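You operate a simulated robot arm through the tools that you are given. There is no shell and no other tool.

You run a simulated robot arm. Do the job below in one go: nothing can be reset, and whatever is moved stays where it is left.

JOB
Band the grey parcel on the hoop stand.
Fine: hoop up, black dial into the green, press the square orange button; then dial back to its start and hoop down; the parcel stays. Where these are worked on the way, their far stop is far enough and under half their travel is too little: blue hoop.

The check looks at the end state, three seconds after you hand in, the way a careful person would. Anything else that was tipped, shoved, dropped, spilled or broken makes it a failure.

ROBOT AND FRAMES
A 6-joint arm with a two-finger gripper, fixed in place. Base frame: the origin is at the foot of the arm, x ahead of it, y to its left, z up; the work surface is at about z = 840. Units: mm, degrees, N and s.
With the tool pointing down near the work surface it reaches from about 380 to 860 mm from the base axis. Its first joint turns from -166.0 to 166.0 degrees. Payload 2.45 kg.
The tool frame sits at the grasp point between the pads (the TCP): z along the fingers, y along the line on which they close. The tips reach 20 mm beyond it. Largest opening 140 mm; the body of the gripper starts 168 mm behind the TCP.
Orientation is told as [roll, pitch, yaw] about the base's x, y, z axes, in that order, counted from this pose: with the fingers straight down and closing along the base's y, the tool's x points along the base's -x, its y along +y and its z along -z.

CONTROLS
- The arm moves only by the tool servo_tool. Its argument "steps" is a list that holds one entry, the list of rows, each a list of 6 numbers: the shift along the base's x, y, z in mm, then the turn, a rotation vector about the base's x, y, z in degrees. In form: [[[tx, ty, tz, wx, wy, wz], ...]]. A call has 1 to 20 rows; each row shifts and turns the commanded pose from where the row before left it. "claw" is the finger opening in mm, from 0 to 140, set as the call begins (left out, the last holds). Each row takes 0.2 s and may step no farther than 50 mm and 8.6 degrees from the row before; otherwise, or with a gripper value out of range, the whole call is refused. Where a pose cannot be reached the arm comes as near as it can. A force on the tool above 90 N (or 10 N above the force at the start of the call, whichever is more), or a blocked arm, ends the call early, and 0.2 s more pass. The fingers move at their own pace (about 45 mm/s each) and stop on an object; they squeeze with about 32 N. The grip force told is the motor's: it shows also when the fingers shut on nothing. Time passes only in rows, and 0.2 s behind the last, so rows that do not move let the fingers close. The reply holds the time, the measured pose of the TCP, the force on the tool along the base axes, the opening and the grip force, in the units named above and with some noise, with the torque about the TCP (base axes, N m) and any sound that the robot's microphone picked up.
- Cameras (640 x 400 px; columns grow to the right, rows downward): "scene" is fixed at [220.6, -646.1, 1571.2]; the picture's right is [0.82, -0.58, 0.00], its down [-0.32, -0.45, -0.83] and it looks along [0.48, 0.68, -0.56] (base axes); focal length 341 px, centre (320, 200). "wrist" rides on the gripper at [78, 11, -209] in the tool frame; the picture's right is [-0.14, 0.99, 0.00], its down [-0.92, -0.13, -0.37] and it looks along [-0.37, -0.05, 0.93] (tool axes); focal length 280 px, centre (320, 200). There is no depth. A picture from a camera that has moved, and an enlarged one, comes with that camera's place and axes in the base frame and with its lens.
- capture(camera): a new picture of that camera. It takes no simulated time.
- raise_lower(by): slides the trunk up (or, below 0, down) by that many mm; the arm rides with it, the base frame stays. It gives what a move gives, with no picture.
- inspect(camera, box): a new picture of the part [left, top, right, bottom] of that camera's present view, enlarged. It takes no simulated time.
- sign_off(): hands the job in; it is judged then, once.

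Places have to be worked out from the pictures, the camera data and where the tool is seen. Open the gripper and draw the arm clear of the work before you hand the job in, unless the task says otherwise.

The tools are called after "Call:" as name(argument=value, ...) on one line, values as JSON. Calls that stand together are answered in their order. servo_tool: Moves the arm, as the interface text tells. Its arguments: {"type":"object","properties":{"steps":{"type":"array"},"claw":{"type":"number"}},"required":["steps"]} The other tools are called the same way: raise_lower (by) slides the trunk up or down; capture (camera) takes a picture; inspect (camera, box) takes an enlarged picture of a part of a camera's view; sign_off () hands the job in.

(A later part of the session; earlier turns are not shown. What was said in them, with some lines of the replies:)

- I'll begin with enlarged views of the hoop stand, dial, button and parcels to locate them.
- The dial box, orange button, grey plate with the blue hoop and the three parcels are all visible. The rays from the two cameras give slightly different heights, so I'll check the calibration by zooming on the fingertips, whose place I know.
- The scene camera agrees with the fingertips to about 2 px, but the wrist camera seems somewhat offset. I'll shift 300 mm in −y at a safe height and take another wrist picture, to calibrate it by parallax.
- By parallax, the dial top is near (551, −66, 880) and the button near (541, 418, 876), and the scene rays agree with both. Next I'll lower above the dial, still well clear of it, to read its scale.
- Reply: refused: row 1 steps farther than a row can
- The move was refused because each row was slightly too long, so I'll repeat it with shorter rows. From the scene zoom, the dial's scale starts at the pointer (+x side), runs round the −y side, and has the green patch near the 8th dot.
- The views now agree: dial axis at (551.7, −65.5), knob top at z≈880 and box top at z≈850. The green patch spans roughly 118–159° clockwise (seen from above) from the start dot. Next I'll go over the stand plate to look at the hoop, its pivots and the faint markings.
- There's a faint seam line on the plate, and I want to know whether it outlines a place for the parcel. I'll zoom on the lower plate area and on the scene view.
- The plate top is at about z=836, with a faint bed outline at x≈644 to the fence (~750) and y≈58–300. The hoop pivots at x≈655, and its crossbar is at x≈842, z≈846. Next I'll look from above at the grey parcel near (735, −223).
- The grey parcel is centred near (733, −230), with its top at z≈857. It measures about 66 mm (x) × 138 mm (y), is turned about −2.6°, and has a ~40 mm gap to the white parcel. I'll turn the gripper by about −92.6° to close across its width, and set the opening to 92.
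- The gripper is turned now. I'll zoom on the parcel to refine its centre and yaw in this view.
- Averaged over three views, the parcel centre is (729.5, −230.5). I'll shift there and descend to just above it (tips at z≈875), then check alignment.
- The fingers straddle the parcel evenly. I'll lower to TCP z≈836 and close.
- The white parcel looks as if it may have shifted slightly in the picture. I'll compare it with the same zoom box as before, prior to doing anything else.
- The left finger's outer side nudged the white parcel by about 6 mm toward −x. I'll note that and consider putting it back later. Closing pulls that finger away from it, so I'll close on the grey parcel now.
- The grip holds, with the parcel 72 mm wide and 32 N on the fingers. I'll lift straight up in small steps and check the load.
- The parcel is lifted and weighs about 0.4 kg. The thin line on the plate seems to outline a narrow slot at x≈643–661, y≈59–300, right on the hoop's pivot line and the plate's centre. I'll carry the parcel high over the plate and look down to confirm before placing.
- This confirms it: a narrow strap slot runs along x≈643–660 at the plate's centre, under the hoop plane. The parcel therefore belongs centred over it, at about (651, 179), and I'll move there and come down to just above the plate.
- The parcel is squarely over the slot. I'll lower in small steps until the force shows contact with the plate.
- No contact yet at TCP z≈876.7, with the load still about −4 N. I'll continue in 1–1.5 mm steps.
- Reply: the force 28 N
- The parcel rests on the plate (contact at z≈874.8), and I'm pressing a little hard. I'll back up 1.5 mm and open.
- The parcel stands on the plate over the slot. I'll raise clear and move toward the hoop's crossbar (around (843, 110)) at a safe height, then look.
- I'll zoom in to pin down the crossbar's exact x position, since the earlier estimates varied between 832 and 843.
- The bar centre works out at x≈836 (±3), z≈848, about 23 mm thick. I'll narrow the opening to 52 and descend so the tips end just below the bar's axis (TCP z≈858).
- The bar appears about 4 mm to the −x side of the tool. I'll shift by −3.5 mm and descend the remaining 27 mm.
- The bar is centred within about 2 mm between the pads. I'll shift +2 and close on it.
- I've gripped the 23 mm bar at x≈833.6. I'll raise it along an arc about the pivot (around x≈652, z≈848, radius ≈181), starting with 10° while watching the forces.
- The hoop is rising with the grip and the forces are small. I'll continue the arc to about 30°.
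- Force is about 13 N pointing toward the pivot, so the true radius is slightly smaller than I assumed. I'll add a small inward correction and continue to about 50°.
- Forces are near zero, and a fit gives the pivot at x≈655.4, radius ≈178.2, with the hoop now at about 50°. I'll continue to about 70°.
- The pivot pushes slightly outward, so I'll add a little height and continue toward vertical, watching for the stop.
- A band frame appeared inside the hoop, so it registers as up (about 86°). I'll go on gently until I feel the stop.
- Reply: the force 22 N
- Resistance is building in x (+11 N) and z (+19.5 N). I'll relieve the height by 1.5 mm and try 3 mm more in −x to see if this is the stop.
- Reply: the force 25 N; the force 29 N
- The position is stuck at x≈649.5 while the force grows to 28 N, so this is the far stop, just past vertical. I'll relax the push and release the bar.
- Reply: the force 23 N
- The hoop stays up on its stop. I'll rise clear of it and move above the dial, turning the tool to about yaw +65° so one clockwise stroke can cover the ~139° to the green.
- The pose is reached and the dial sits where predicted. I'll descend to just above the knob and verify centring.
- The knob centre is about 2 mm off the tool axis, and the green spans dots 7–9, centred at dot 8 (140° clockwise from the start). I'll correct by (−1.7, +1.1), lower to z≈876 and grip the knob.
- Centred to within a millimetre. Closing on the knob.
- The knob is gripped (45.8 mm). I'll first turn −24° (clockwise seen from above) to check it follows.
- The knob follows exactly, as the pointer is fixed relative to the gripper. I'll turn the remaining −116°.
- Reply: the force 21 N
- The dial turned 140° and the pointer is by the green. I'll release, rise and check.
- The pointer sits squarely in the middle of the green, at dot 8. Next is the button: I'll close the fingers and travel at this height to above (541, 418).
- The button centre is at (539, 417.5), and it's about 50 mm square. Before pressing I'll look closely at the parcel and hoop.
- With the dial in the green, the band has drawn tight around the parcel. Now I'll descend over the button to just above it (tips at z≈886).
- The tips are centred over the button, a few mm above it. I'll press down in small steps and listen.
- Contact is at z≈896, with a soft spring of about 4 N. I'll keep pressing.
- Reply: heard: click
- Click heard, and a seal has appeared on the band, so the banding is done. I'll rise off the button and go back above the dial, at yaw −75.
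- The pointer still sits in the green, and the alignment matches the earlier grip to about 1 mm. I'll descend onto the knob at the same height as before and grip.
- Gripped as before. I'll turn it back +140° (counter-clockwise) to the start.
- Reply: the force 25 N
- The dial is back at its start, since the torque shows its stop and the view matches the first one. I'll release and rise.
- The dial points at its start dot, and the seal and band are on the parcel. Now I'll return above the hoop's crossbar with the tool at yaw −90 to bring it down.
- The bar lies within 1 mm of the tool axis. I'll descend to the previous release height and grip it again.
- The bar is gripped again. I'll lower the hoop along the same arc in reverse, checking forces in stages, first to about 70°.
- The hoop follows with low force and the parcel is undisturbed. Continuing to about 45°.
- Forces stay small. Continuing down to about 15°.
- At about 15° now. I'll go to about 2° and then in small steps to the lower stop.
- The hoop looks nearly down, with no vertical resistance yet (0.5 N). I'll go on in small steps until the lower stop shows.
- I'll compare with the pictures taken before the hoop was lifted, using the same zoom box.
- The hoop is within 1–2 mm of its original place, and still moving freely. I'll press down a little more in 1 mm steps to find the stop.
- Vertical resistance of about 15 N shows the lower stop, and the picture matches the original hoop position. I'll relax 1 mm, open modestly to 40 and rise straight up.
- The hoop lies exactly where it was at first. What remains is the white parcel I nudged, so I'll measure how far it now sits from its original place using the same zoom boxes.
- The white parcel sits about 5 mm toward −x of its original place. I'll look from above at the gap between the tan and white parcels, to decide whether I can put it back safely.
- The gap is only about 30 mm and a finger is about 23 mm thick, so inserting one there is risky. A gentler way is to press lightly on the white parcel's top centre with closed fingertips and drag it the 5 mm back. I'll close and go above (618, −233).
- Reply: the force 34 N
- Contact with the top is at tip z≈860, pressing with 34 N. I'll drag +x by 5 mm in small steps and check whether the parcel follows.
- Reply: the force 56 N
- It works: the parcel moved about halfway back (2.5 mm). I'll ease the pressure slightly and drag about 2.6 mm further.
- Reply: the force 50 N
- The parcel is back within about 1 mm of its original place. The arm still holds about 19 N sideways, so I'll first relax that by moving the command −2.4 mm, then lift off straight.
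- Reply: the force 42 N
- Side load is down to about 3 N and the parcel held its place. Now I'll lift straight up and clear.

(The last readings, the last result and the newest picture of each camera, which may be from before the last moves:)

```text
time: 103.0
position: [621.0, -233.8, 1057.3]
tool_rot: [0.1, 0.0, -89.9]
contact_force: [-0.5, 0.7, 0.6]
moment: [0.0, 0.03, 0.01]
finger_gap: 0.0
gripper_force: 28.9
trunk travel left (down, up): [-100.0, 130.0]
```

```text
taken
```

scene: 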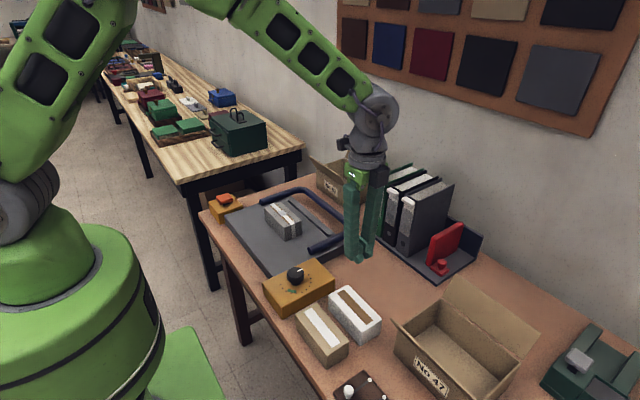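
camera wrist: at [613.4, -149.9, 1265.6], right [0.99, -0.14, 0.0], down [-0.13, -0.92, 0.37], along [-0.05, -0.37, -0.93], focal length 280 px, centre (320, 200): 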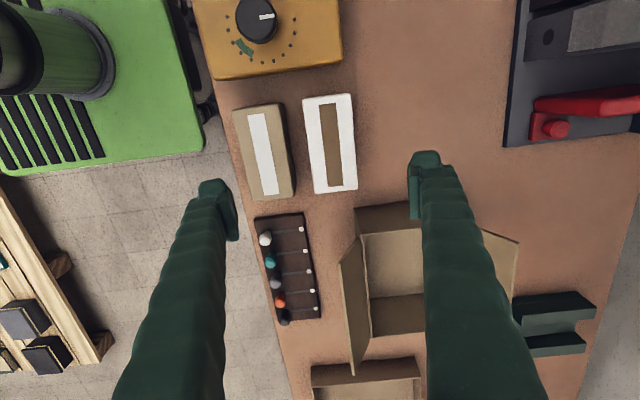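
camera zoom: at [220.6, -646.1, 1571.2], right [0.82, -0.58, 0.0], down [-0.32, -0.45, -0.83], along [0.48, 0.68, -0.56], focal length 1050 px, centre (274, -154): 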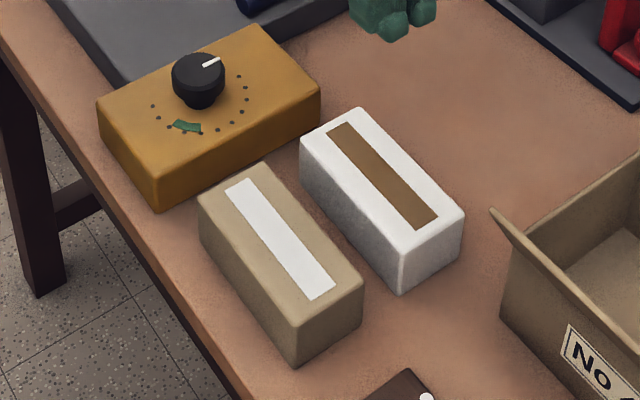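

The white parcel is back at its original pixels (tape corners (113,199) and (262,352)). Now I'll open the gripper, draw the arm up and clear, and do a last check.

Call:
servo_tool(steps=[[[0, 0, 45, 0, 0, 0], [0, 0, 45, 0, 0, 0], [0, 0, 45, 0, 0, 0], [0, 0, 45, 0, 0, 0], [-15, -10, 0, 0, 0, 0], [-15, -10, 0, 0, 0, 0], [-15, -10, 0, 0, 0, 0], [0, 0, 0, 0, 0, 0]]], claw=120)

Call:
capture(camera="scene")

Call:
inspect(camera="scene", box=[190, 170, 370, 300])

Call:
capture(camera="wrist")

```text
time: 104.8
position: [575.0, -262.4, 1238.0]
tool_rot: [0.0, 0.0, -89.8]
contact_force: [0.4, 0.6, -0.5]
moment: [0.01, -0.01, -0.01]
finger_gap: 120.0
gripper_force: 0.0
trunk travel left (down, up): [-100.0, 130.0]
```

```text
taken
```

scene: 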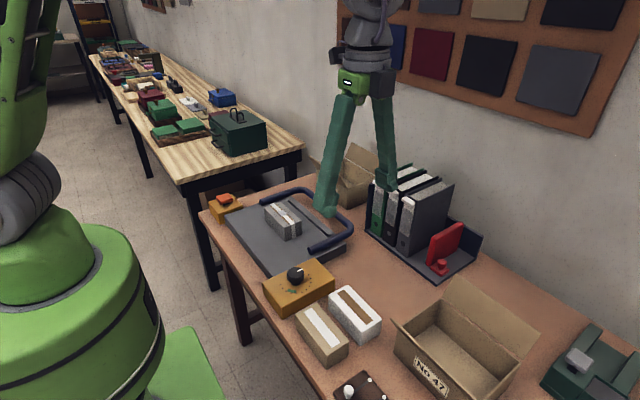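

```text
3.08 times, centred on (280, 235) of scene
camera zoom: at [220.6, -646.1, 1571.2], right [0.82, -0.58, 0.0], down [-0.32, -0.45, -0.83], along [0.48, 0.68, -0.56], focal length 1050 px, centre (443, 92)
```

zoom: 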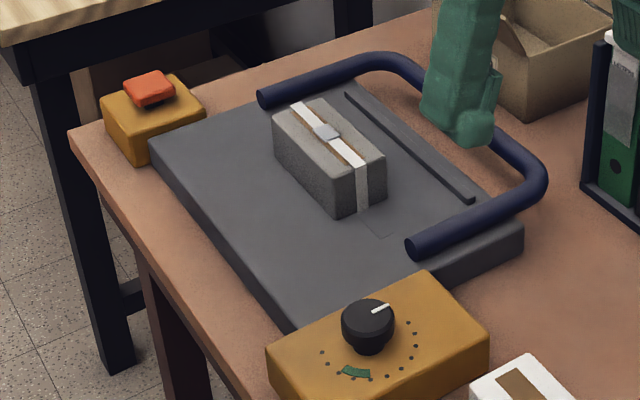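

```text
taken
camera wrist: at [586.3, -185.0, 1448.1], right [0.99, -0.14, 0.0], down [-0.13, -0.92, 0.37], along [-0.05, -0.37, -0.93], focal length 280 px, centre (320, 200)
```

wrist: 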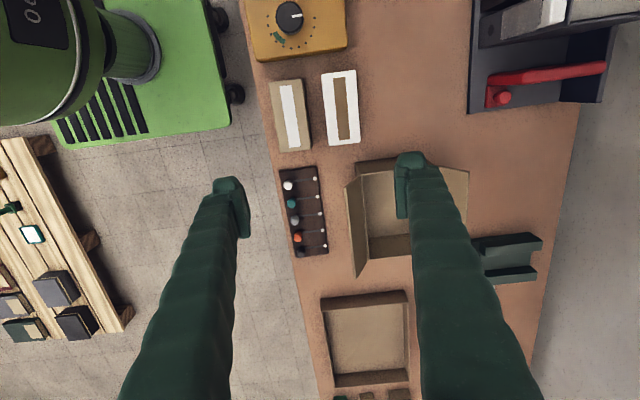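

The end state looks right. The grey parcel is banded and sealed on the stand, the hoop is down, the dial is at its start dot and the button is up. The other items are in place, and the gripper is open and clear, so I'm handing in.

Call:
sign_off()

```text
The job is handed in.
```

The grey parcel is banded and sealed on the hoop stand, and I've handed the job in; I haven't seen the result of the check.

- **Parcel:** it is on the plate over the strap slot, under the line where the hoop stands when up. The band is drawn tight with the seal on top.
- **Hoop:** I raised it to its far stop. Afterwards I brought it back down to its lower stop, and it matches its original position in the pictures.
- **Dial:** I turned it 140° to the middle of the green, then back until it met its start stop.
- **Button:** I pressed it until I heard a click, and the seal appeared on the band.

**White parcel nudged:** while I was picking up the grey parcel, a finger pushed the white one about 5 mm. I pressed lightly on its top and dragged it back, and it now sits within about 1 mm of where it started. I saw nothing else out of place in the final pictures.

The gripper is open and the arm is clear of the work.
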